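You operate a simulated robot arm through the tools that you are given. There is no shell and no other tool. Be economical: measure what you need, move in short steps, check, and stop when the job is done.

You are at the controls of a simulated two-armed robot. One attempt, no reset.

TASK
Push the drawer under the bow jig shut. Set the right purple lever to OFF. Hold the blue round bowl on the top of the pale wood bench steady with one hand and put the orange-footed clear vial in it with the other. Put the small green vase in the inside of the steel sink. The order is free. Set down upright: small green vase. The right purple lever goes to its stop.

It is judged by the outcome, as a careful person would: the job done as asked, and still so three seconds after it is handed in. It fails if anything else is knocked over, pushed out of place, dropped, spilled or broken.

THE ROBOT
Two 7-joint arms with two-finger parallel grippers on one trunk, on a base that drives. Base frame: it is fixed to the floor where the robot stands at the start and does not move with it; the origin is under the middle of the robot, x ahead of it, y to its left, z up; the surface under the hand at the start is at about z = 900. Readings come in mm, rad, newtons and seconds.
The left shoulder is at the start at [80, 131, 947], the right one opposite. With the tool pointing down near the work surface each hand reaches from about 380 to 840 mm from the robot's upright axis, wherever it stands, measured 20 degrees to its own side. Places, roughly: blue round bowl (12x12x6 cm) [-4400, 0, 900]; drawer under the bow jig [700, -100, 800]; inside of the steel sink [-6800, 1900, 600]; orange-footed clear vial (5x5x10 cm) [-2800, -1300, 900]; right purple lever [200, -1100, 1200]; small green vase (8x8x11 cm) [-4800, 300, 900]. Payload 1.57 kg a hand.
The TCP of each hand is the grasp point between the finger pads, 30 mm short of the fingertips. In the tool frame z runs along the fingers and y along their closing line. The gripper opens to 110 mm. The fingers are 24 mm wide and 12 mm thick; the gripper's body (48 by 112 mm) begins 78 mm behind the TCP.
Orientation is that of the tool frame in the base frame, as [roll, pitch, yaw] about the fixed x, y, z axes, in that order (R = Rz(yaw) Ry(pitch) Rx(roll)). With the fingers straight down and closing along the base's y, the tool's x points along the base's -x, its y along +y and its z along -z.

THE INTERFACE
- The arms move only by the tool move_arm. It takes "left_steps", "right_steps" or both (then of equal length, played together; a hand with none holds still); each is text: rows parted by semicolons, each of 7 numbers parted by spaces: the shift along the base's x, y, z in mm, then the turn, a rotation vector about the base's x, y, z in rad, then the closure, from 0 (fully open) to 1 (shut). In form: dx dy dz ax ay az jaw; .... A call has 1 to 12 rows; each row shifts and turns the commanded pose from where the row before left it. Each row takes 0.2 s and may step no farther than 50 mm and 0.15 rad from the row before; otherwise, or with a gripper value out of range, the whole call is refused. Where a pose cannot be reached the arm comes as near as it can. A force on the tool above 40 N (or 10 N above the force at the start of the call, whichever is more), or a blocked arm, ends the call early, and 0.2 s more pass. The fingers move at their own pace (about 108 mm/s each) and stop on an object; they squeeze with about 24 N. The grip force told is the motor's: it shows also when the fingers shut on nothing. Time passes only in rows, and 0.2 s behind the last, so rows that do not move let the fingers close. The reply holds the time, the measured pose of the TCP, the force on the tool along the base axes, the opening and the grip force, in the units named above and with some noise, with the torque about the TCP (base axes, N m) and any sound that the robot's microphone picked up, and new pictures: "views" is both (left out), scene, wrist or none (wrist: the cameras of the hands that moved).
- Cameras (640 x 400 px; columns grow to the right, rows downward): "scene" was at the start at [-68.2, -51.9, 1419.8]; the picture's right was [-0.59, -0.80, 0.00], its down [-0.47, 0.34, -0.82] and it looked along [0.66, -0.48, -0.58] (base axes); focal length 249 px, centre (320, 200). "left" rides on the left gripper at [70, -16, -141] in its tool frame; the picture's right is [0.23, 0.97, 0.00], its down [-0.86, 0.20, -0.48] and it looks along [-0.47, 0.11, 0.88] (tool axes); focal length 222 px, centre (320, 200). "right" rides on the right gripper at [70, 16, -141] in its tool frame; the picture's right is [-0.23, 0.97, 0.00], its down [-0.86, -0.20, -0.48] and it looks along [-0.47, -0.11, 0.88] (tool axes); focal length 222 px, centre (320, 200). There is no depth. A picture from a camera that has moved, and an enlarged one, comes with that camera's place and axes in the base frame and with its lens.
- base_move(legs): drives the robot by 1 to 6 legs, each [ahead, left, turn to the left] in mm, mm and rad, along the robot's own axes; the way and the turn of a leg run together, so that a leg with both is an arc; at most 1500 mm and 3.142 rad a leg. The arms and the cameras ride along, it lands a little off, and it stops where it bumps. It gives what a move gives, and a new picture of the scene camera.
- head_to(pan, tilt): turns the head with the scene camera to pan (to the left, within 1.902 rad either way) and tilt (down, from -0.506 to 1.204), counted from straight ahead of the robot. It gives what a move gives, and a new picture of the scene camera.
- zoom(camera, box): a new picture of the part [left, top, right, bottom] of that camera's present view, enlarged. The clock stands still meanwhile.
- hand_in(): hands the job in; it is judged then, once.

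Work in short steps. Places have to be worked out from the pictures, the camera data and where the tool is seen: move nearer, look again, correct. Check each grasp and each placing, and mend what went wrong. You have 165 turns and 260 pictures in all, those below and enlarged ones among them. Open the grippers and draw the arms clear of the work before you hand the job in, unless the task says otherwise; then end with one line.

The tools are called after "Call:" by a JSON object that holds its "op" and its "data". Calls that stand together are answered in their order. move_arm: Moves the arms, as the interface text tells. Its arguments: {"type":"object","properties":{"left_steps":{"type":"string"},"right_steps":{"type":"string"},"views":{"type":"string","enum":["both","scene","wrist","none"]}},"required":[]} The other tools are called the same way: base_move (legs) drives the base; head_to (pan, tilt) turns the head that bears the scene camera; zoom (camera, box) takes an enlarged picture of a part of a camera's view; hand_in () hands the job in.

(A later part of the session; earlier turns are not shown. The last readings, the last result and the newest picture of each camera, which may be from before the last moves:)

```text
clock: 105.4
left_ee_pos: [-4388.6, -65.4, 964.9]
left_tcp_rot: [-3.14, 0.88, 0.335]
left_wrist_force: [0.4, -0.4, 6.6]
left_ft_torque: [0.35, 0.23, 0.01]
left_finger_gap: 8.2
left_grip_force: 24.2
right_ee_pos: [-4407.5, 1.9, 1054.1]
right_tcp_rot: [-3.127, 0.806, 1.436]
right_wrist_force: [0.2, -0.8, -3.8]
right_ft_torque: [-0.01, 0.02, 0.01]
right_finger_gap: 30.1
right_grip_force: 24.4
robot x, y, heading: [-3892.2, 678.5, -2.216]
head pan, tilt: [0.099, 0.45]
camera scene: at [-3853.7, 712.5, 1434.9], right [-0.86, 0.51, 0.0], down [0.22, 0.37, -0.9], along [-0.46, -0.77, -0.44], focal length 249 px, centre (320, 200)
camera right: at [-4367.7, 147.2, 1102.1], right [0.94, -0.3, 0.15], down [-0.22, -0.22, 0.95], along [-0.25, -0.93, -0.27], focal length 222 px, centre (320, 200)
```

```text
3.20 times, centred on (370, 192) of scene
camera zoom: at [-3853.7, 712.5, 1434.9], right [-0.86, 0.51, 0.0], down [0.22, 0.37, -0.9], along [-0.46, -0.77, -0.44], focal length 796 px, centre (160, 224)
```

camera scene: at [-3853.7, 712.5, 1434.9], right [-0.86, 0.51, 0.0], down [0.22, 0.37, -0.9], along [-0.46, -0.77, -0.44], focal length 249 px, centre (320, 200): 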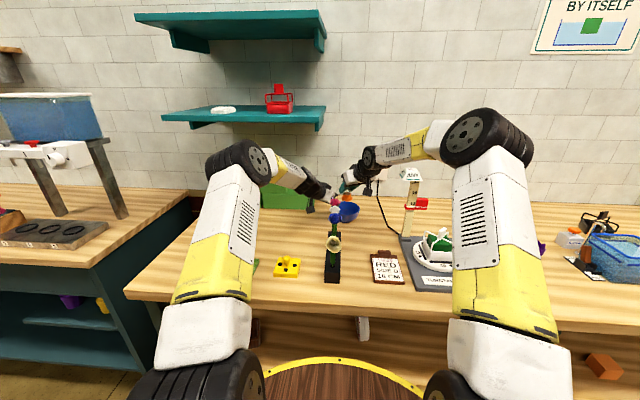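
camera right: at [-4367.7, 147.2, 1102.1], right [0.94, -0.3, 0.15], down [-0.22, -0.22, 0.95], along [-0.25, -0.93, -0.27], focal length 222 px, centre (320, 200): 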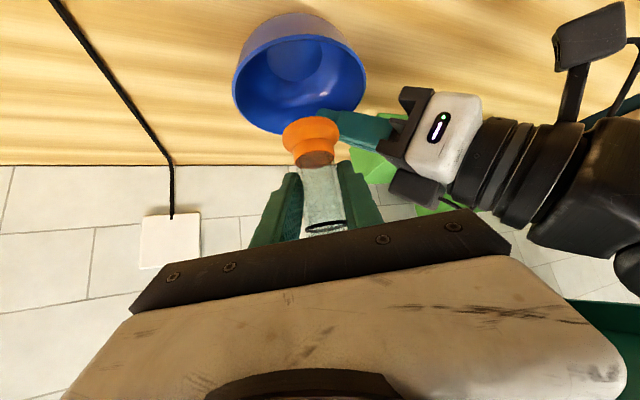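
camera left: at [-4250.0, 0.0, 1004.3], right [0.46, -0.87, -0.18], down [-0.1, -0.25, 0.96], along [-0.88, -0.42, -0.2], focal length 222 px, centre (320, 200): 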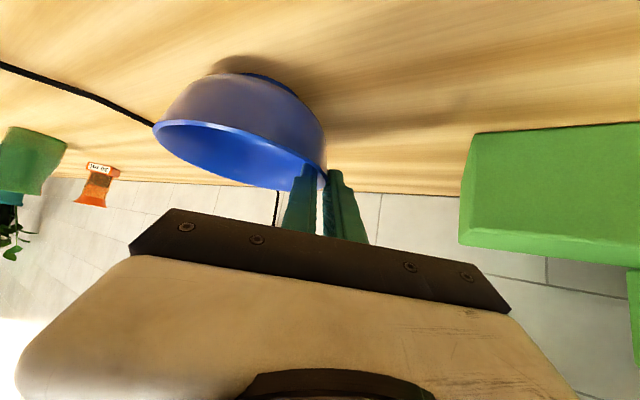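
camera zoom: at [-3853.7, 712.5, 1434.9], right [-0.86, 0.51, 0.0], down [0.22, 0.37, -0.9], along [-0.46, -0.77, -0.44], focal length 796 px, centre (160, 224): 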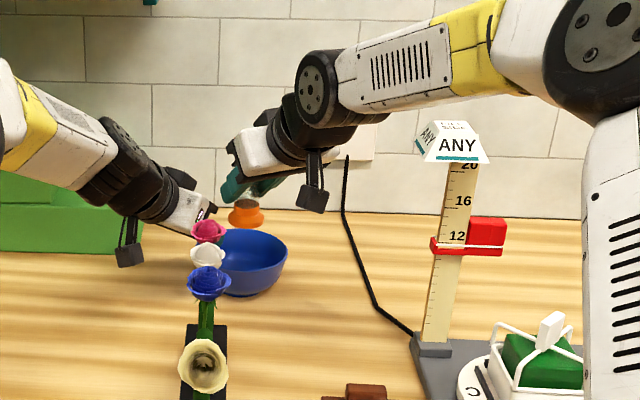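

The vial is above the bowl's centre (about [-4407,-5]). I lower it to rim level first and check for clearance.

Call:
{"op": "move_arm", "data": {"right_steps": "0 -2 -15 0 0 0 0.85;0 -2 -15 0 0 0 0.85;0 -2 -15 0 0 0 0.85;0 0 0 0 0 0 0.85"}}

Call:
{"op": "zoom", "data": {"camera": "scene", "box": [290, 150, 410, 225]}}

```text
clock: 106.4
left_ee_pos: [-4389.1, -66.6, 966.4]
left_tcp_rot: [-3.141, 0.878, 0.337]
left_wrist_force: [0.7, -0.5, 6.3]
left_ft_torque: [0.35, 0.21, -0.01]
left_finger_gap: 8.1
left_grip_force: 24.5
right_ee_pos: [-4408.0, -4.6, 1008.2]
right_tcp_rot: [-3.129, 0.806, 1.436]
right_wrist_force: [0.0, 0.4, -3.5]
right_ft_torque: [0.02, 0.02, 0.0]
right_finger_gap: 29.7
right_grip_force: 24.3
robot x, y, heading: [-3887.2, 676.9, -2.211]
head pan, tilt: [0.099, 0.45]
camera scene: at [-3853.7, 712.5, 1434.9], right [-0.86, 0.51, 0.0], down [0.22, 0.37, -0.9], along [-0.46, -0.77, -0.44], focal length 249 px, centre (320, 200)
camera right: at [-4368.2, 141.9, 1056.8], right [0.94, -0.3, 0.15], down [-0.22, -0.22, 0.95], along [-0.25, -0.93, -0.27], focal length 222 px, centre (320, 200)
```

scene: 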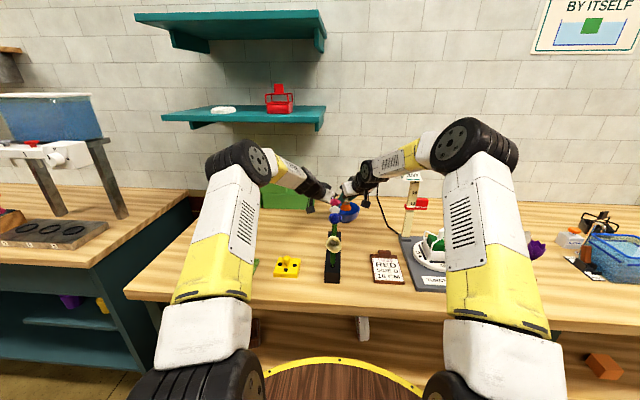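
right: 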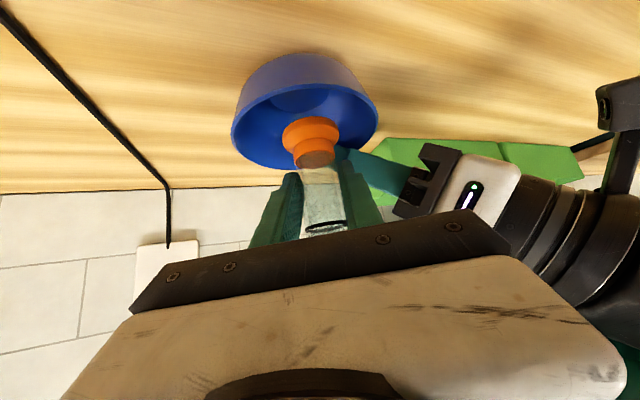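

```text
5.33 times, centred on (350, 188) of scene
camera zoom: at [-3853.7, 712.5, 1434.9], right [-0.86, 0.51, 0.0], down [0.22, 0.37, -0.9], along [-0.46, -0.77, -0.44], focal length 1327 px, centre (160, 267)
```

zoom: 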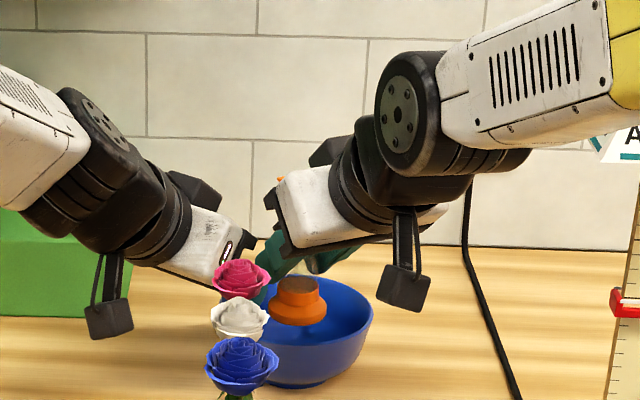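

I zoom the right wrist view to check the vial's foot against the rim and the left gripper.

Call:
{"op": "zoom", "data": {"camera": "right", "box": [200, 30, 520, 230]}}

Call:
{"op": "zoom", "data": {"camera": "left", "box": [120, 50, 440, 250]}}

```text
2.00 times, centred on (360, 130) of right
camera zoom: at [-4368.2, 141.9, 1056.8], right [0.94, -0.3, 0.15], down [-0.22, -0.22, 0.95], along [-0.25, -0.93, -0.27], focal length 444 px, centre (240, 340)
```

zoom: 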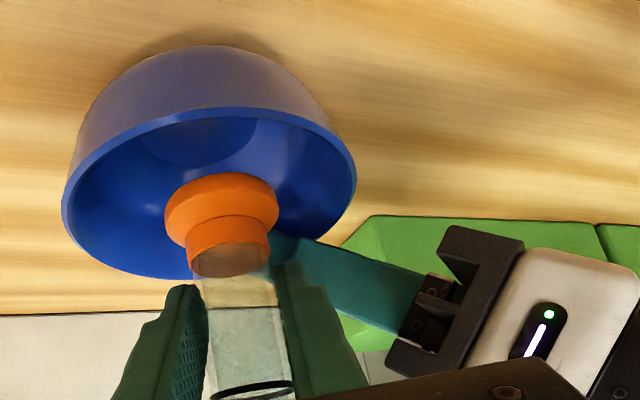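

```text
2.00 times, centred on (280, 150) of left
camera zoom: at [-4249.4, -0.3, 1003.6], right [0.46, -0.87, -0.18], down [-0.1, -0.25, 0.96], along [-0.88, -0.42, -0.2], focal length 444 px, centre (400, 300)
```

zoom: 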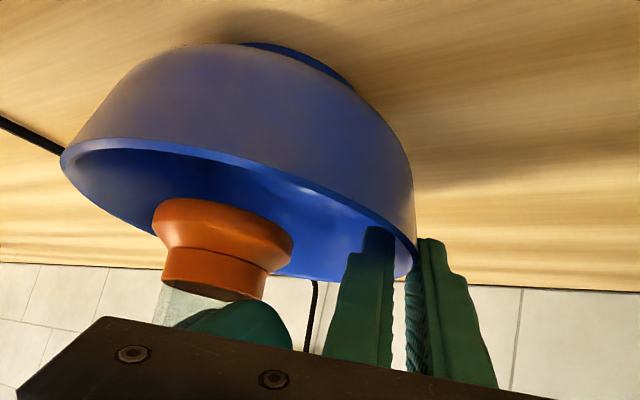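

The foot is inside the rim outline with room on all sides. I lower it slowly into the bowl, watching for contact.

Call:
{"op": "move_arm", "data": {"right_steps": "0 2 -12 0 0 0 0.85;0 2 -12 0 0 0 0.85;0 0 -10 0 0 0 0.85;0 0 -5 0 0 0 0.85;0 0 0 0 0 0 0.85"}}

Call:
{"op": "zoom", "data": {"camera": "scene", "box": [290, 150, 410, 225]}}

Call:
{"op": "zoom", "data": {"camera": "left", "box": [120, 50, 440, 250]}}

```text
clock: 107.6
left_ee_pos: [-4388.5, -66.2, 966.2]
left_tcp_rot: [-3.14, 0.88, 0.334]
left_wrist_force: [0.1, -1.1, 7.3]
left_ft_torque: [0.32, 0.24, 0.04]
left_finger_gap: 8.2
left_grip_force: 24.1
right_ee_pos: [-4406.9, -1.1, 971.1]
right_tcp_rot: [-3.128, 0.807, 1.435]
right_wrist_force: [0.6, -0.6, -2.6]
right_ft_torque: [0.03, -0.01, 0.05]
right_finger_gap: 29.9
right_grip_force: 24.0
robot x, y, heading: [-3893.8, 678.9, -2.209]
head pan, tilt: [0.099, 0.45]
camera scene: at [-3853.7, 712.5, 1434.9], right [-0.86, 0.51, 0.0], down [0.22, 0.37, -0.9], along [-0.46, -0.77, -0.44], focal length 249 px, centre (320, 200)
camera right: at [-4367.2, 145.4, 1018.5], right [0.94, -0.3, 0.15], down [-0.22, -0.22, 0.95], along [-0.25, -0.93, -0.27], focal length 222 px, centre (320, 200)
```

scene: 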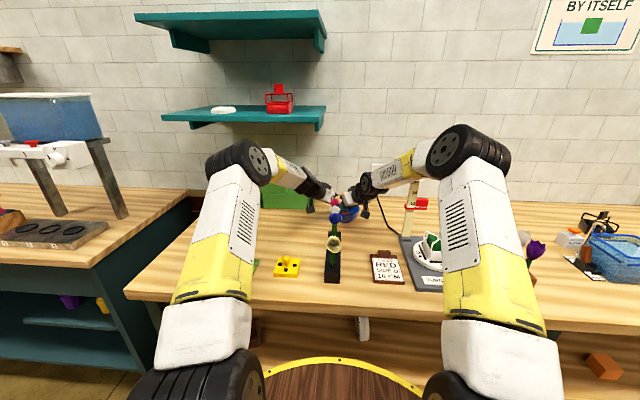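
right: 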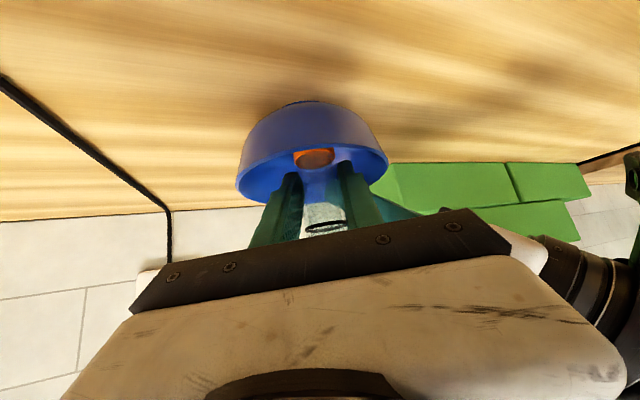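

```text
5.33 times, centred on (350, 188) of scene
camera zoom: at [-3853.7, 712.5, 1434.9], right [-0.86, 0.51, 0.0], down [0.22, 0.37, -0.9], along [-0.46, -0.77, -0.44], focal length 1327 px, centre (160, 267)
```

zoom: 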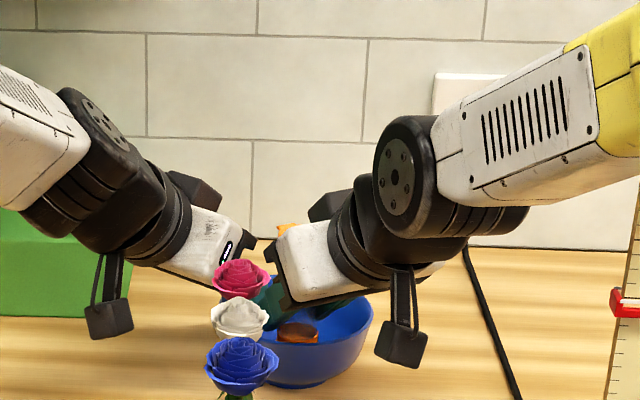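

```text
2.00 times, centred on (280, 150) of left
camera zoom: at [-4249.4, -0.2, 1003.6], right [0.46, -0.87, -0.18], down [-0.1, -0.25, 0.96], along [-0.88, -0.42, -0.2], focal length 444 px, centre (400, 300)
```

zoom: 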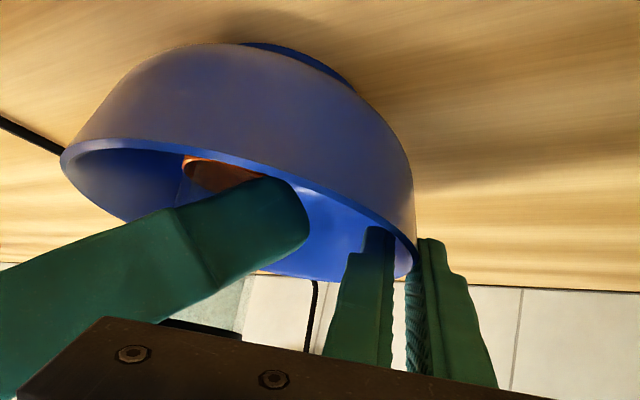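

The vial is inside the bowl. I lower in 3 mm steps until the foot rests.

Call:
{"op": "move_arm", "data": {"right_steps": "0 0 -3 0 0 0 0.85;0 0 -3 0 0 0 0.85;0 0 -3 0 0 0 0.85;0 0 0 0 0 0 0.85", "views": "none"}}

```text
clock: 108.6
left_ee_pos: [-4388.8, -66.4, 966.6]
left_tcp_rot: [-3.142, 0.88, 0.335]
left_wrist_force: [0.0, 0.4, 6.6]
left_ft_torque: [0.17, 0.73, 0.12]
left_finger_gap: 8.2
left_grip_force: 23.4
right_ee_pos: [-4407.4, -0.7, 964.6]
right_tcp_rot: [-3.123, 0.816, 1.436]
right_wrist_force: [-4.5, -7.1, 10.7]
right_ft_torque: [-0.1, 0.15, 0.0]
right_finger_gap: 29.9
right_grip_force: 24.3
robot x, y, heading: [-3894.5, 680.0, -2.211]
head pan, tilt: [0.099, 0.45]
```

The foot touches, with a sideways push toward -y and -x, so it's slightly off centre. I lift 3 mm, shift 5 mm that way and lower again.

Call:
{"op": "move_arm", "data": {"right_steps": "0 0 5 0 0 0 0.85;-3 -5 0 0 0 0 0.85;0 0 -4 0 0 0 0.85;0 0 -3 0 0 0 0.85;0 0 0 0 0 0 0.85", "views": "wrist"}}

```text
clock: 109.8
left_ee_pos: [-4388.8, -65.8, 965.2]
left_tcp_rot: [-3.139, 0.88, 0.334]
left_wrist_force: [2.2, 4.4, 7.1]
left_ft_torque: [0.41, 0.05, -0.22]
left_finger_gap: 7.7
left_grip_force: 24.1
right_ee_pos: [-4409.6, -5.2, 960.6]
right_tcp_rot: [-3.125, 0.809, 1.435]
right_wrist_force: [-3.2, -2.7, 2.2]
right_ft_torque: [-0.07, 0.11, -0.03]
right_finger_gap: 30.0
right_grip_force: 24.1
robot x, y, heading: [-3889.6, 681.6, -2.212]
head pan, tilt: [0.099, 0.45]
camera right: at [-4369.8, 141.1, 1007.7], right [0.94, -0.3, 0.15], down [-0.22, -0.21, 0.95], along [-0.25, -0.93, -0.27], focal length 222 px, centre (320, 200)
```

right: 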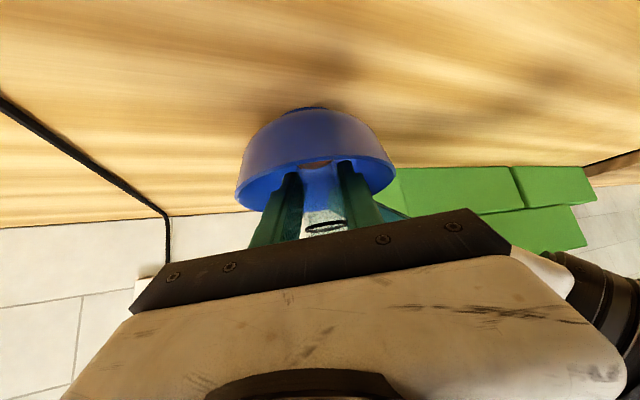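

It went 4 mm deeper with less side force. One more small step the same way and down.

Call:
{"op": "move_arm", "data": {"right_steps": "-3 -3 0 0 0 0 0.85;0 0 -2 0 0 0 0.85;0 0 -2 0 0 0 0.85;0 0 0 0 0 0 0.85", "views": "none"}}

```text
clock: 110.8
left_ee_pos: [-4389.6, -65.5, 965.1]
left_tcp_rot: [-3.141, 0.88, 0.335]
left_wrist_force: [-5.2, -0.1, 0.1]
left_ft_torque: [0.21, 0.65, 0.0]
left_finger_gap: 8.3
left_grip_force: 23.5
right_ee_pos: [-4412.1, -7.9, 958.5]
right_tcp_rot: [-3.127, 0.812, 1.438]
right_wrist_force: [2.2, 3.9, 23.3]
right_ft_torque: [-0.2, -0.45, 0.04]
right_finger_gap: 29.3
right_grip_force: 24.5
robot x, y, heading: [-3889.6, 679.6, -2.207]
head pan, tilt: [0.099, 0.45]
```

Now 23 N upward, so the vial stands on the bottom. I relieve the pressure by 1.5 mm and open slightly, with the left hand still holding the bowl.

Call:
{"op": "move_arm", "data": {"right_steps": "0 0 1.5 0 0 0 0.85;0 0 0 0 0 0 0.7;0 0 0 0 0 0 0.57;0 0 0 0 0 0 0.57"}}

Call:
{"op": "zoom", "data": {"camera": "right", "box": [220, 80, 420, 250]}}

Call:
{"op": "zoom", "data": {"camera": "left", "box": [120, 50, 440, 250]}}

```text
clock: 111.8
left_ee_pos: [-4388.2, -66.3, 965.7]
left_tcp_rot: [-3.14, 0.88, 0.336]
left_wrist_force: [0.9, 2.1, 4.3]
left_ft_torque: [0.48, -0.04, -0.09]
left_finger_gap: 8.0
left_grip_force: 24.3
right_ee_pos: [-4412.2, -7.0, 956.6]
right_tcp_rot: [-3.13, 0.806, 1.433]
right_wrist_force: [0.0, 0.5, -1.3]
right_ft_torque: [-0.01, 0.0, 0.01]
right_finger_gap: 47.5
right_grip_force: 0.0
robot x, y, heading: [-3890.7, 677.3, -2.211]
head pan, tilt: [0.099, 0.45]
camera scene: at [-3853.6, 712.7, 1434.9], right [-0.86, 0.51, 0.0], down [0.22, 0.37, -0.9], along [-0.46, -0.77, -0.44], focal length 249 px, centre (320, 200)
camera right: at [-4372.4, 138.2, 1004.4], right [0.94, -0.3, 0.15], down [-0.22, -0.22, 0.95], along [-0.25, -0.93, -0.27], focal length 222 px, centre (320, 200)
```

scene: 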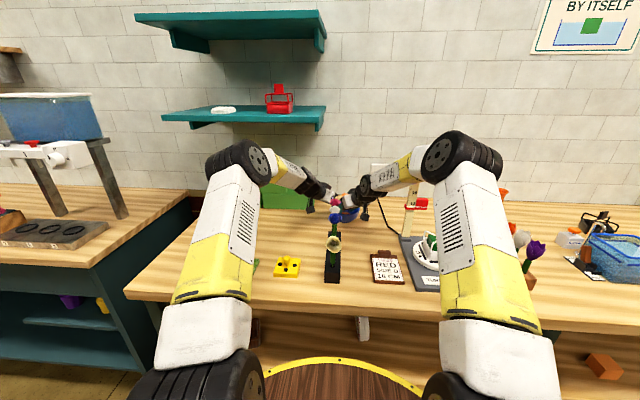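
right: 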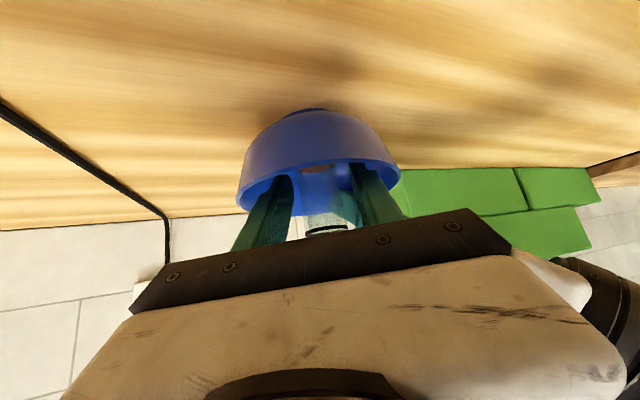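

```text
2.35 times, centred on (320, 165) of right
camera zoom: at [-4372.4, 138.2, 1004.4], right [0.94, -0.3, 0.15], down [-0.22, -0.22, 0.95], along [-0.25, -0.93, -0.27], focal length 523 px, centre (320, 282)
```

zoom: 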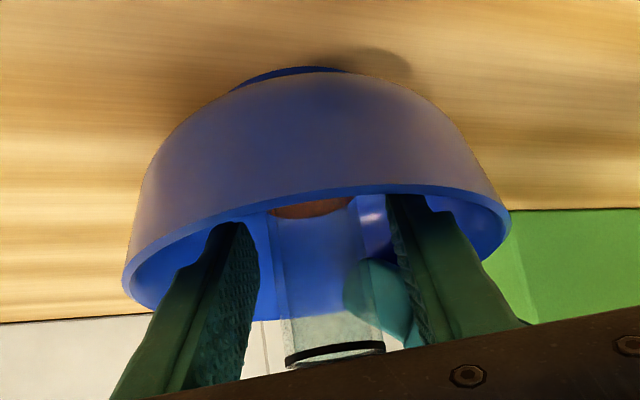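

```text
2.00 times, centred on (280, 150) of left
camera zoom: at [-4249.3, -0.1, 1003.7], right [0.46, -0.87, -0.18], down [-0.1, -0.25, 0.96], along [-0.88, -0.42, -0.2], focal length 444 px, centre (400, 300)
```

zoom: 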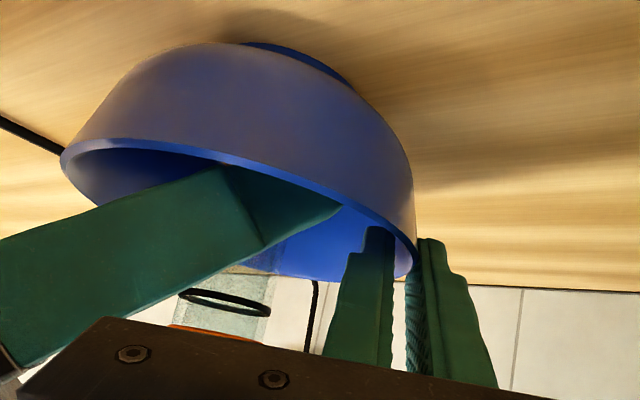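

The vial stands upright and released. I withdraw the right hand along its tool axis.

Call:
{"op": "move_arm", "data": {"right_steps": "1 7 7 0 0 0 0.57;1 7 7 0 0 0 0.55;2 14 14 0 0 0 0.5;2 14 14 0 0 0 0.5;3 21 20 0 0 0 0.5;3 21 20 0 0 0 0.5"}}

Call:
{"op": "zoom", "data": {"camera": "scene", "box": [290, 150, 410, 225]}}

```text
clock: 113.2
left_ee_pos: [-4388.9, -64.9, 965.3]
left_tcp_rot: [-3.14, 0.88, 0.336]
left_wrist_force: [0.7, 3.9, 3.4]
left_ft_torque: [0.35, 0.12, -0.08]
left_finger_gap: 8.3
left_grip_force: 24.2
right_ee_pos: [-4400.7, 75.4, 1038.6]
right_tcp_rot: [-3.127, 0.806, 1.435]
right_wrist_force: [0.4, 0.4, -0.1]
right_ft_torque: [0.0, 0.03, -0.03]
right_finger_gap: 55.0
right_grip_force: 0.0
robot x, y, heading: [-3891.7, 675.6, -2.208]
head pan, tilt: [0.099, 0.45]
camera scene: at [-3853.6, 712.5, 1434.9], right [-0.86, 0.51, 0.0], down [0.22, 0.37, -0.9], along [-0.46, -0.77, -0.44], focal length 249 px, centre (320, 200)
camera right: at [-4359.9, 221.7, 1085.6], right [0.94, -0.3, 0.15], down [-0.22, -0.22, 0.95], along [-0.25, -0.93, -0.27], focal length 222 px, centre (320, 200)
```

scene: 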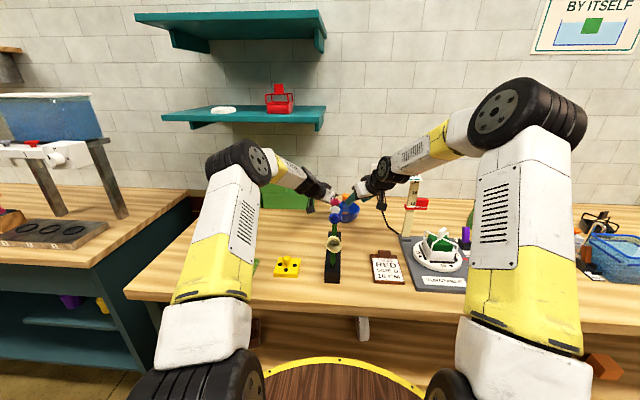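
right: 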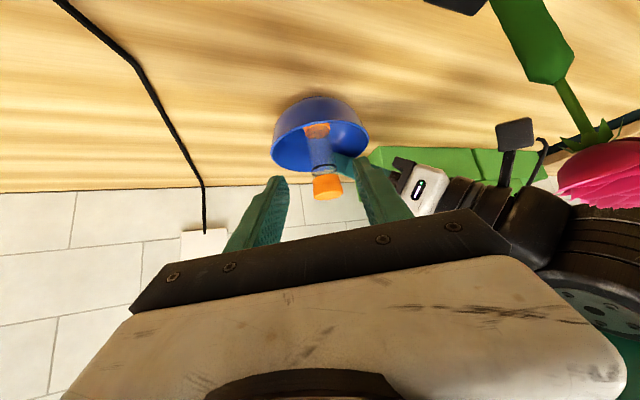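

```text
5.33 times, centred on (350, 188) of scene
camera zoom: at [-3853.6, 712.5, 1434.9], right [-0.86, 0.51, 0.0], down [0.22, 0.37, -0.9], along [-0.46, -0.77, -0.44], focal length 1327 px, centre (160, 267)
```

zoom: 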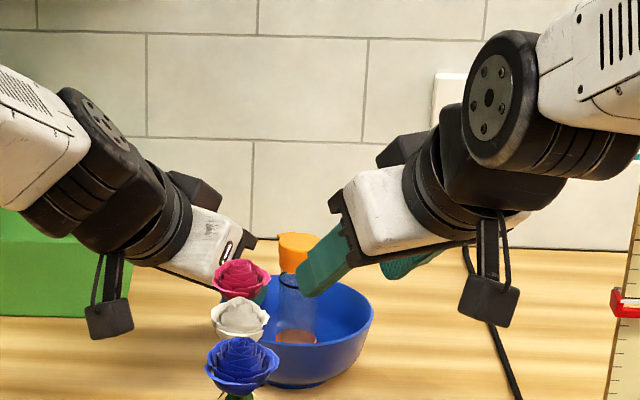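

The vial stands in the bowl. I draw the right hand away first, undoing its yaw, and then release the rim gently with the left.

Call:
{"op": "move_arm", "data": {"right_steps": "3 20 12 0 0 -0.08 0.5;3 20 12 0 0 -0.08 0.5;3 20 12 0 0 -0.08 0.5;3 20 12 0 0 -0.08 0.5;3 20 12 0 0 -0.08 0.5;3 20 12 0 0 -0.08 0.5", "views": "none"}}

Call:
{"op": "move_arm", "data": {"left_steps": "0 0 0 0 0 0 0.9;0 0 0 0 0 0 0.8;0 0 0 0 0 0 0.73;0 0 0 0 0 0 0.73;7 2.5 6.5 0 0 0 0.73;14.5 5 13 0 0 0 0.73;22 7.5 19 0 0 0 0.73;22 7.5 19 0 0 0 0.73;22 7.5 19 0 0 0 0.73;22 7.5 19 0 0 0 0.73"}}

Call:
{"op": "zoom", "data": {"camera": "left", "box": [160, 60, 400, 210]}}

```text
clock: 114.6
left_ee_pos: [-4388.2, -65.8, 965.7]
left_tcp_rot: [-3.14, 0.88, 0.335]
left_wrist_force: [1.9, 1.4, 4.7]
left_ft_torque: [0.39, 0.14, 0.03]
left_finger_gap: 8.0
left_grip_force: 23.7
right_ee_pos: [-4382.4, 196.9, 1111.7]
right_tcp_rot: [-3.131, 0.806, 0.953]
right_wrist_force: [-0.1, -0.5, 0.2]
right_ft_torque: [0.02, -0.04, 0.03]
right_finger_gap: 54.9
right_grip_force: 0.0
robot x, y, heading: [-3893.3, 681.0, -2.205]
head pan, tilt: [0.099, 0.45]
```

```text
clock: 116.8
left_ee_pos: [-4281.1, -26.5, 1059.3]
left_tcp_rot: [-3.14, 0.877, 0.333]
left_wrist_force: [-1.3, -0.6, -0.2]
left_ft_torque: [-0.04, 0.0, 0.01]
left_finger_gap: 29.9
left_grip_force: 0.0
right_ee_pos: [-4381.1, 196.4, 1111.1]
right_tcp_rot: [-3.129, 0.808, 0.955]
right_wrist_force: [-1.6, 0.5, 0.0]
right_ft_torque: [-0.02, 0.0, 0.03]
right_finger_gap: 54.9
right_grip_force: 0.1
robot x, y, heading: [-3888.0, 677.6, -2.212]
head pan, tilt: [0.099, 0.45]
camera scene: at [-3854.0, 712.3, 1434.9], right [-0.86, 0.51, 0.0], down [0.22, 0.37, -0.9], along [-0.46, -0.77, -0.44], focal length 249 px, centre (320, 200)
camera left: at [-4141.3, 39.3, 1098.1], right [0.45, -0.87, -0.18], down [-0.1, -0.25, 0.96], along [-0.88, -0.42, -0.2], focal length 222 px, centre (320, 200)
```

scene: 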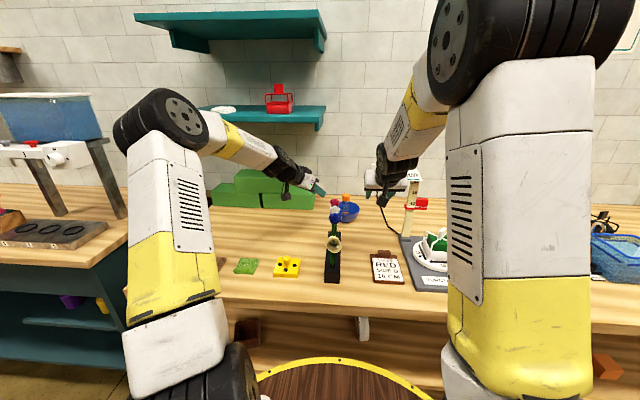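
left: 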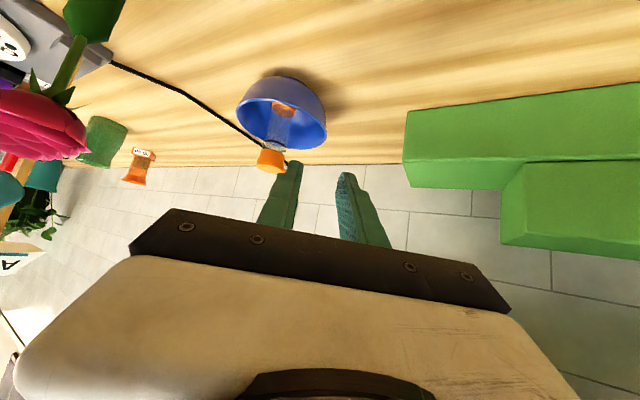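

```text
2.67 times, centred on (280, 135) of left
camera zoom: at [-4141.3, 39.3, 1098.1], right [0.45, -0.87, -0.18], down [-0.1, -0.25, 0.96], along [-0.88, -0.42, -0.2], focal length 592 px, centre (427, 373)
```

zoom: 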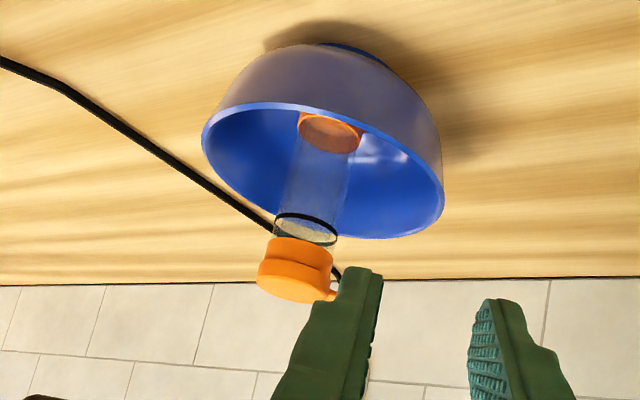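

The vial is standing in the bowl and the bowl is in place. I draw both arms back and up, left hand first away from the roses, before moving to the vase.

Call:
{"op": "move_arm", "data": {"left_steps": "32 -24 30 0 0 0 0.5;32 -24 30 0 0 0 0.5;20 30 15 0.0494 -0.1416 0 0.3;20 30 15 0.0494 -0.1416 0 0;20 30 15 0.0494 -0.1416 0 0;20 30 10 0.0494 -0.1416 0 0;20 30 0 0.0494 -0.1416 0 0;20 30 0 0.0494 -0.1416 0 0;10 15 0 0 0 0.15 0;10 15 0 0 0 0.15 0;10 15 0 0 0 0.15 0;10 15 0 0 0 0.15 0", "right_steps": "8 32 15 0 0 0 0.3;8 32 15 0 0 0 0;8 32 15 0 0 0 0;8 32 15 0 0 0 0;0 0 0 0 0 0 0;0 0 0 0 0 0 0;0 0 0 0 0 0 0;0 0 0 0 0 0 0;0 0 0 0 0 0 0;0 0 0 0 0 0 0;0 0 0 0 0 0 0;0 0 0 0 0 0 0", "views": "scene"}}

```text
clock: 119.4
left_ee_pos: [-4055.9, 163.1, 1177.7]
left_tcp_rot: [-3.139, -0.021, 0.937]
left_wrist_force: [0.3, -0.1, 0.5]
left_ft_torque: [0.06, 0.03, -0.01]
left_finger_gap: 110.1
left_grip_force: 0.0
right_ee_pos: [-4350.5, 323.1, 1169.7]
right_tcp_rot: [-3.129, 0.807, 0.957]
right_wrist_force: [-0.6, -0.5, -0.2]
right_ft_torque: [-0.01, 0.03, -0.02]
right_finger_gap: 109.7
right_grip_force: 0.0
robot x, y, heading: [-3893.8, 678.4, -2.208]
head pan, tilt: [0.099, 0.45]
camera scene: at [-3853.7, 712.4, 1434.9], right [-0.86, 0.51, 0.0], down [0.22, 0.37, -0.9], along [-0.46, -0.77, -0.44], focal length 249 px, centre (320, 200)
```

scene: 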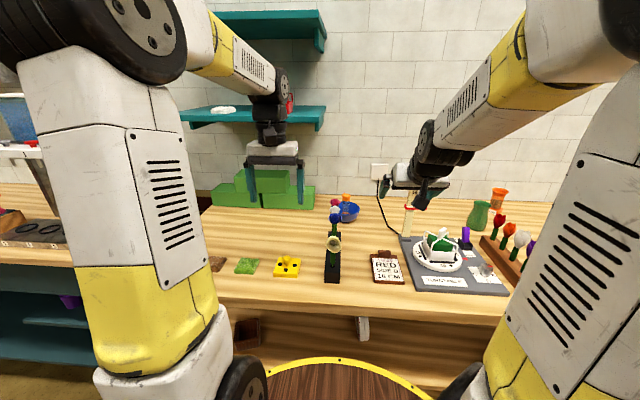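

Both arms are clear. I back off, shift right to face the vase, and look.

Call:
{"op": "base_move", "data": {"legs": [[-300, 0, 0], [0, -420, 0]]}}

Call:
{"op": "head_to", "data": {"pan": -0.1, "tilt": 0.45}}

Call:
{"op": "zoom", "data": {"camera": "scene", "box": [260, 120, 460, 245]}}

```text
clock: 123.5
left_ee_pos: [-4203.8, 648.3, 1176.7]
left_tcp_rot: [-3.14, -0.022, 0.93]
left_wrist_force: [1.2, 0.7, -0.1]
left_ft_torque: [-0.03, 0.01, 0.02]
left_finger_gap: 110.1
left_grip_force: 0.1
right_ee_pos: [-4498.8, 810.3, 1170.3]
right_tcp_rot: [-3.129, 0.807, 0.953]
right_wrist_force: [1.0, -0.6, 0.0]
right_ft_torque: [0.02, 0.0, -0.03]
right_finger_gap: 110.1
right_grip_force: 0.0
robot x, y, heading: [-4036.6, 1163.2, -2.212]
head pan, tilt: [0.099, 0.45]
camera scene: at [-4000.2, 1197.9, 1434.9], right [-0.86, 0.52, 0.0], down [0.23, 0.37, -0.9], along [-0.47, -0.77, -0.44], focal length 249 px, centre (320, 200)
```

scene: 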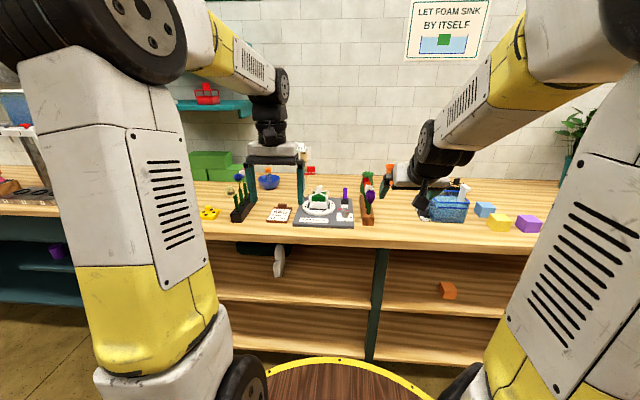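

```text
clock: 124.3
left_ee_pos: [-4204.0, 648.7, 1177.2]
left_tcp_rot: [-3.14, -0.021, 0.932]
left_wrist_force: [0.6, -0.6, 0.1]
left_ft_torque: [0.0, 0.01, -0.01]
left_finger_gap: 110.0
left_grip_force: 0.0
right_ee_pos: [-4497.4, 811.0, 1169.9]
right_tcp_rot: [-3.127, 0.807, 0.953]
right_wrist_force: [-0.3, 0.5, -0.3]
right_ft_torque: [-0.04, 0.0, -0.01]
right_finger_gap: 110.0
right_grip_force: 0.0
robot x, y, heading: [-4039.8, 1167.8, -2.213]
head pan, tilt: [-0.099, 0.45]
camera scene: at [-4014.8, 1208.8, 1434.9], right [-0.74, 0.68, 0.0], down [0.29, 0.32, -0.9], along [-0.61, -0.66, -0.44], focal length 249 px, centre (320, 200)
```

scene: 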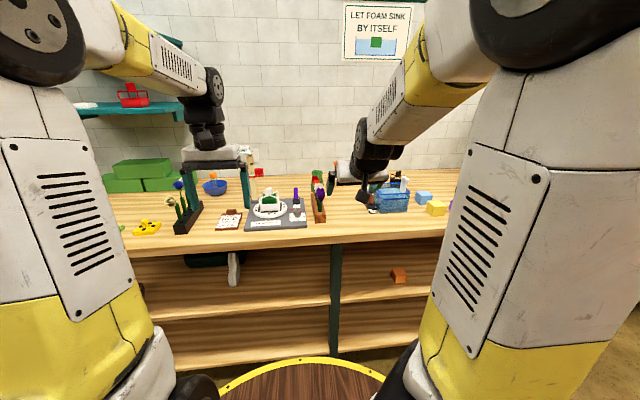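

```text
3.20 times, centred on (360, 182) of scene
camera zoom: at [-4014.8, 1208.8, 1434.9], right [-0.74, 0.68, 0.0], down [0.29, 0.32, -0.9], along [-0.61, -0.66, -0.44], focal length 796 px, centre (192, 256)
```

zoom: 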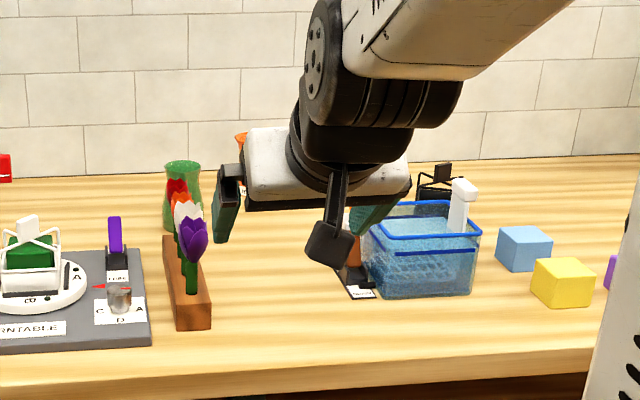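

The vase is at about [-4812,325], behind the tulip row. I make the right hand steeper, so it will come down clear over the tulips, and drive up to the bench.

Call:
{"op": "move_arm", "data": {"right_steps": "0 0 5 0.121 -0.089 0 0;0 0 5 0.121 -0.089 0 0", "views": "none"}}

Call:
{"op": "base_move", "data": {"legs": [[295, 0, 0]]}}

Call:
{"op": "move_arm", "data": {"right_steps": "0 0 3 0 0 0 0", "views": "wrist"}}

```text
clock: 124.9
left_ee_pos: [-4203.6, 649.5, 1176.6]
left_tcp_rot: [3.142, -0.022, 0.93]
left_wrist_force: [0.6, 1.7, -0.1]
left_ft_torque: [-0.02, -0.01, -0.01]
left_finger_gap: 109.8
left_grip_force: 0.0
right_ee_pos: [-4496.8, 810.8, 1180.6]
right_tcp_rot: [-3.135, 0.507, 0.951]
right_wrist_force: [0.3, 0.6, 0.4]
right_ft_torque: [0.0, 0.01, 0.02]
right_finger_gap: 109.8
right_grip_force: 0.1
robot x, y, heading: [-4037.6, 1160.2, -2.214]
head pan, tilt: [-0.099, 0.45]
```

```text
clock: 126.9
left_ee_pos: [-4380.8, 409.7, 1176.7]
left_tcp_rot: [-3.14, -0.022, 0.934]
left_wrist_force: [0.0, 0.4, 0.7]
left_ft_torque: [0.0, -0.02, 0.01]
left_finger_gap: 109.7
left_grip_force: 0.0
right_ee_pos: [-4675.1, 571.0, 1179.5]
right_tcp_rot: [-3.132, 0.504, 0.951]
right_wrist_force: [-0.7, -0.8, -1.0]
right_ft_torque: [-0.01, -0.03, 0.03]
right_finger_gap: 110.0
right_grip_force: 0.0
robot x, y, heading: [-4218.5, 926.6, -2.207]
head pan, tilt: [-0.099, 0.45]
camera scene: at [-4193.1, 970.6, 1434.9], right [-0.74, 0.67, 0.0], down [0.29, 0.32, -0.9], along [-0.61, -0.66, -0.44], focal length 249 px, centre (320, 200)
```

scene: 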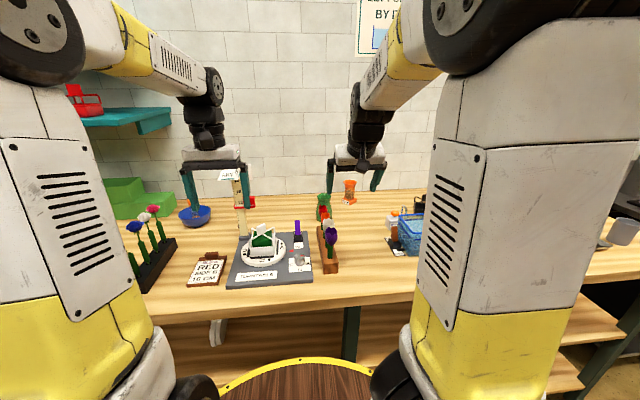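

```text
clock: 127.3
left_ee_pos: [-4381.2, 409.8, 1177.1]
left_tcp_rot: [-3.139, -0.021, 0.934]
left_wrist_force: [0.5, 0.7, -0.9]
left_ft_torque: [0.01, 0.01, -0.03]
left_finger_gap: 109.9
left_grip_force: 0.0
right_ee_pos: [-4676.0, 571.0, 1183.7]
right_tcp_rot: [-3.132, 0.506, 0.953]
right_wrist_force: [-0.6, 0.1, -0.3]
right_ft_torque: [0.03, -0.02, 0.01]
right_finger_gap: 109.9
right_grip_force: 0.1
robot x, y, heading: [-4215.1, 927.5, -2.215]
head pan, tilt: [-0.099, 0.45]
camera right: at [-4585.0, 665.2, 1273.9], right [0.68, -0.73, 0.1], down [-0.46, -0.31, 0.83], along [-0.58, -0.61, -0.54], focal length 222 px, centre (320, 200)
```

right: 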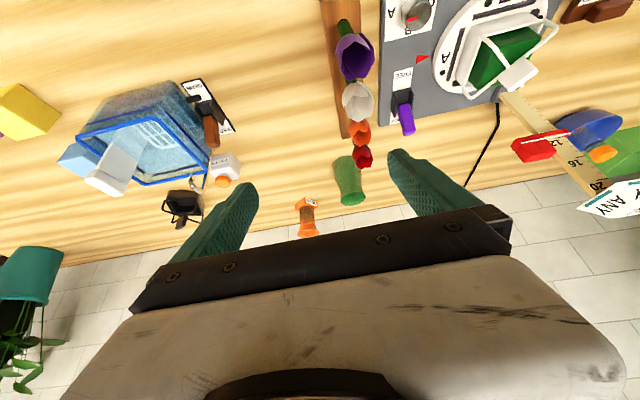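

The vase is at about [-4817,316]. I bring the open right hand over it at z 1090, above the tulips, and look again.

Call:
{"op": "move_arm", "data": {"right_steps": "-20 -36.6 -13 0 0 0 0;-20 -36.6 -13 0 0 0 0;-20 -36.6 -13 0 0 0 0;-20 -36.6 -13 0 0 0 0;-20 -36.6 -13 0 0 0 0;-20 -36.6 -13 0 0 0 0;-20 -36.6 -13 0 0 0 0;0 0 0 0 0 0 0"}}

Call:
{"op": "zoom", "data": {"camera": "right", "box": [200, 30, 460, 240]}}

Call:
{"op": "zoom", "data": {"camera": "scene", "box": [260, 140, 400, 230]}}

```text
clock: 129.1
left_ee_pos: [-4381.9, 410.1, 1176.6]
left_tcp_rot: [-3.141, -0.021, 0.933]
left_wrist_force: [0.2, 0.3, 0.4]
left_ft_torque: [-0.02, -0.02, -0.01]
left_finger_gap: 109.9
left_grip_force: 0.0
right_ee_pos: [-4814.6, 315.4, 1092.0]
right_tcp_rot: [-3.132, 0.507, 0.951]
right_wrist_force: [-0.2, 0.2, 0.3]
right_ft_torque: [0.04, 0.05, 0.0]
right_finger_gap: 110.1
right_grip_force: 0.2
robot x, y, heading: [-4213.7, 926.6, -2.211]
head pan, tilt: [-0.099, 0.45]
camera scene: at [-4193.3, 970.4, 1434.9], right [-0.74, 0.67, 0.0], down [0.29, 0.32, -0.9], along [-0.61, -0.66, -0.44], focal length 249 px, centre (320, 200)
camera right: at [-4724.2, 410.1, 1183.3], right [0.68, -0.73, 0.1], down [-0.46, -0.31, 0.83], along [-0.58, -0.61, -0.54], focal length 222 px, centre (320, 200)
```

scene: 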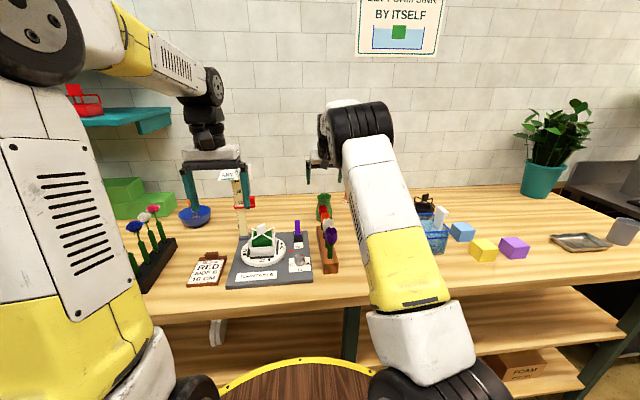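
right: 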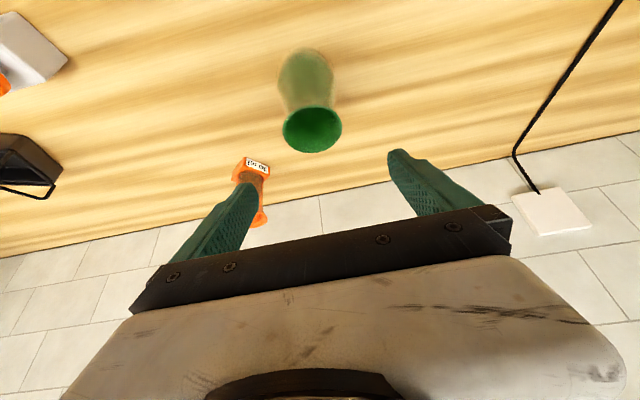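

```text
1.90 times, centred on (330, 135) of right
camera zoom: at [-4724.2, 410.1, 1183.3], right [0.68, -0.73, 0.1], down [-0.46, -0.31, 0.83], along [-0.58, -0.61, -0.54], focal length 423 px, centre (301, 324)
```

zoom: 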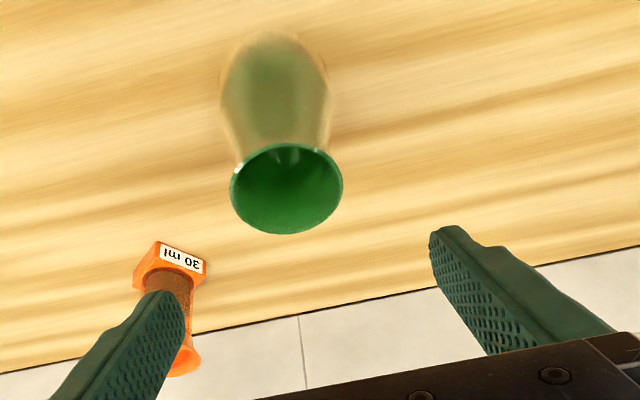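

```text
4.44 times, centred on (330, 185) of scene
camera zoom: at [-4193.3, 970.4, 1434.9], right [-0.74, 0.67, 0.0], down [0.29, 0.32, -0.9], along [-0.61, -0.66, -0.44], focal length 1106 px, centre (276, 267)
```

zoom: 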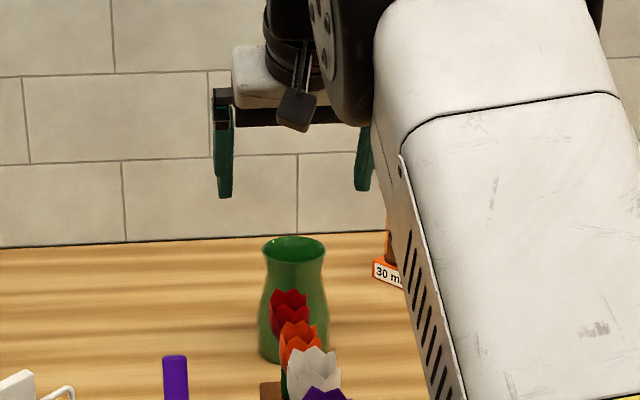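

The hand is centred above the vase. I descend straight down to its neck (TCP z about 980) and check before closing.

Call:
{"op": "move_arm", "data": {"right_steps": "-1 -1 -25 0 0 0 0;-1 -1 -25 0 0 0 0;-1 0 -25 0 0 0 0;0 0 -20 0 0 0 0;0 0 -17 0 0 0 0;0 0 0 0 0 0 0", "views": "wrist"}}

Call:
{"op": "zoom", "data": {"camera": "scene", "box": [260, 140, 400, 230]}}

```text
clock: 130.5
left_ee_pos: [-4382.0, 409.6, 1176.2]
left_tcp_rot: [-3.139, -0.02, 0.935]
left_wrist_force: [0.7, 0.4, 0.8]
left_ft_torque: [0.0, 0.01, 0.0]
left_finger_gap: 109.8
left_grip_force: 0.2
right_ee_pos: [-4819.4, 312.8, 979.1]
right_tcp_rot: [-3.133, 0.506, 0.951]
right_wrist_force: [-0.3, 0.3, 0.7]
right_ft_torque: [0.0, -0.02, -0.02]
right_finger_gap: 110.0
right_grip_force: 0.2
robot x, y, heading: [-4216.5, 925.2, -2.213]
head pan, tilt: [-0.099, 0.45]
camera right: at [-4728.1, 407.1, 1069.5], right [0.68, -0.73, 0.1], down [-0.46, -0.31, 0.83], along [-0.58, -0.61, -0.54], focal length 222 px, centre (320, 200)
```

right: 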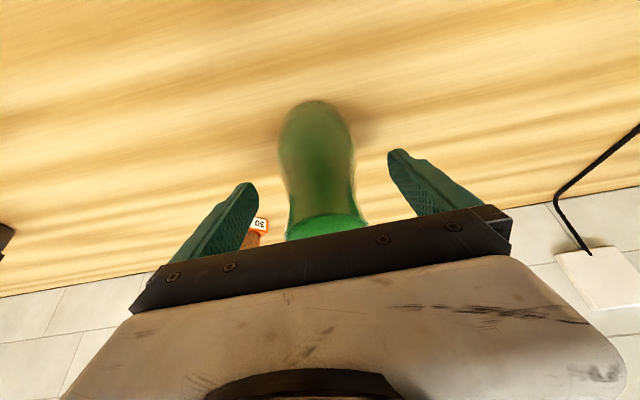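

```text
4.44 times, centred on (330, 185) of scene
camera zoom: at [-4193.2, 970.4, 1434.9], right [-0.74, 0.67, 0.0], down [0.29, 0.32, -0.9], along [-0.61, -0.66, -0.44], focal length 1106 px, centre (276, 267)
```

zoom: 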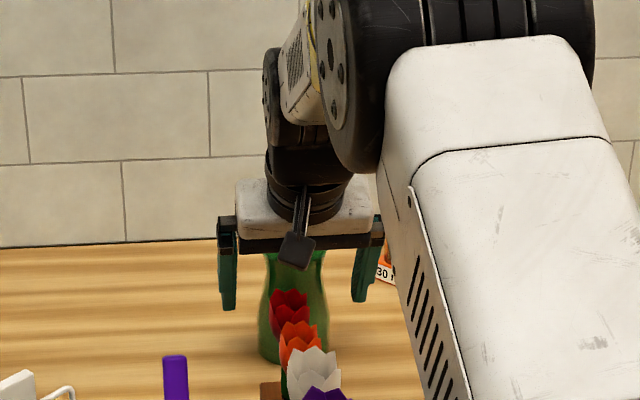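

Centred, no contact yet. I close gently on the neck.

Call:
{"op": "move_arm", "data": {"right_steps": "0 0 0 0 0 0 0.25;0 0 0 0 0 0 0.4;0 0 0 0 0 0 0.55;0 0 0 0 0 0 0.65;0 0 0 0 0 0 0.65", "views": "wrist"}}

```text
clock: 131.7
left_ee_pos: [-4381.6, 410.7, 1176.9]
left_tcp_rot: [-3.14, -0.021, 0.934]
left_wrist_force: [0.0, -0.6, -0.1]
left_ft_torque: [-0.02, 0.04, -0.01]
left_finger_gap: 109.7
left_grip_force: 0.1
right_ee_pos: [-4818.9, 311.9, 979.8]
right_tcp_rot: [-3.134, 0.505, 0.95]
right_wrist_force: [0.5, 0.1, -0.1]
right_ft_torque: [-0.06, -0.07, -0.01]
right_finger_gap: 63.9
right_grip_force: 24.2
robot x, y, heading: [-4217.3, 927.5, -2.209]
head pan, tilt: [-0.099, 0.45]
camera right: at [-4728.1, 407.0, 1069.9], right [0.68, -0.73, 0.1], down [-0.46, -0.31, 0.83], along [-0.58, -0.61, -0.54], focal length 222 px, centre (320, 200)
```

right: 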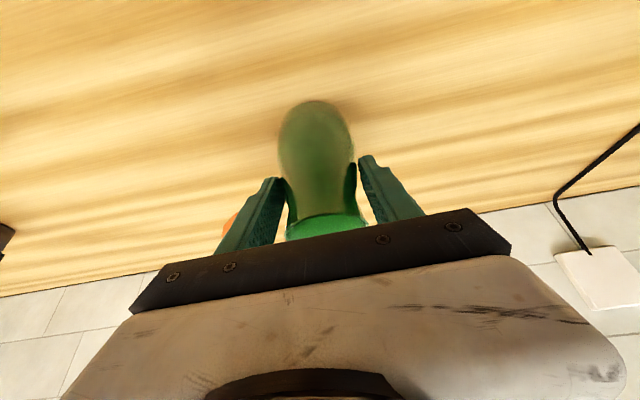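

The vase is gripped at 63.9 mm. I lift it straight up well above the tulips, then draw back.

Call:
{"op": "move_arm", "data": {"right_steps": "0 0 15 0 0 0 0.65;0 0 30 0 0 0 0.65;0 0 35 0 0 0 0.65;0 0 35 0 0 0 0.65;0 0 35 0 0 0 0.65;0 0 30 0 0 0 0.65;20 27 5 0 0 0 0.65;22 30 0 0 0 0 0.65;22 30 0 0 0 0 0.65;22 30 0 0 0 0 0.65;22 30 0 0 0 0 0.65"}}

```text
clock: 134.1
left_ee_pos: [-4381.9, 411.0, 1176.6]
left_tcp_rot: [-3.14, -0.02, 0.933]
left_wrist_force: [-0.2, 0.4, 0.2]
left_ft_torque: [0.05, -0.03, -0.03]
left_finger_gap: 110.1
left_grip_force: 0.0
right_ee_pos: [-4708.6, 460.2, 1164.7]
right_tcp_rot: [-3.134, 0.505, 0.953]
right_wrist_force: [-0.7, -0.1, -5.6]
right_ft_torque: [0.08, -0.1, -0.01]
right_finger_gap: 63.9
right_grip_force: 23.6
robot x, y, heading: [-4216.6, 924.8, -2.212]
head pan, tilt: [-0.099, 0.45]
camera scene: at [-4193.5, 970.0, 1434.9], right [-0.74, 0.67, 0.0], down [0.29, 0.32, -0.9], along [-0.61, -0.66, -0.44], focal length 249 px, centre (320, 200)
camera right: at [-4618.8, 554.6, 1255.7], right [0.68, -0.73, 0.1], down [-0.46, -0.31, 0.83], along [-0.58, -0.61, -0.54], focal length 222 px, centre (320, 200)
```

scene: 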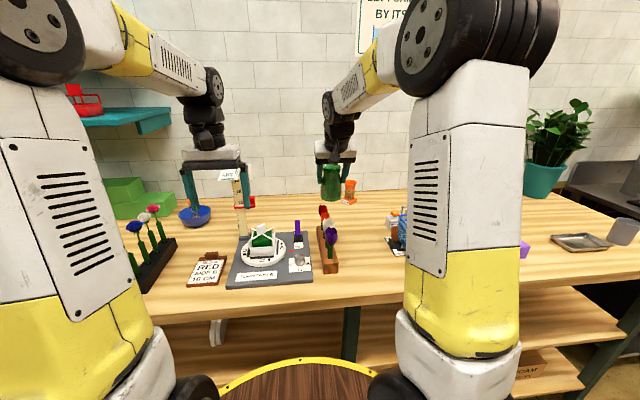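
right: 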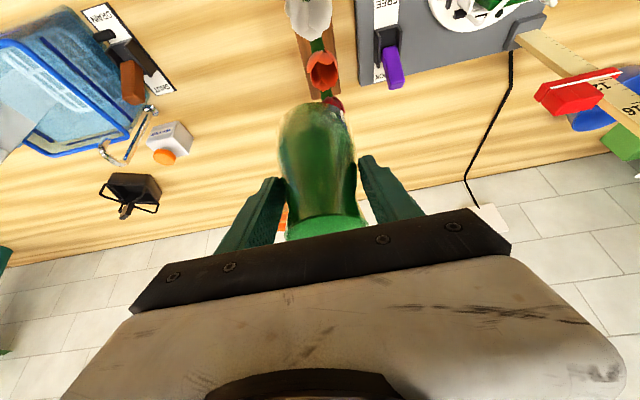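

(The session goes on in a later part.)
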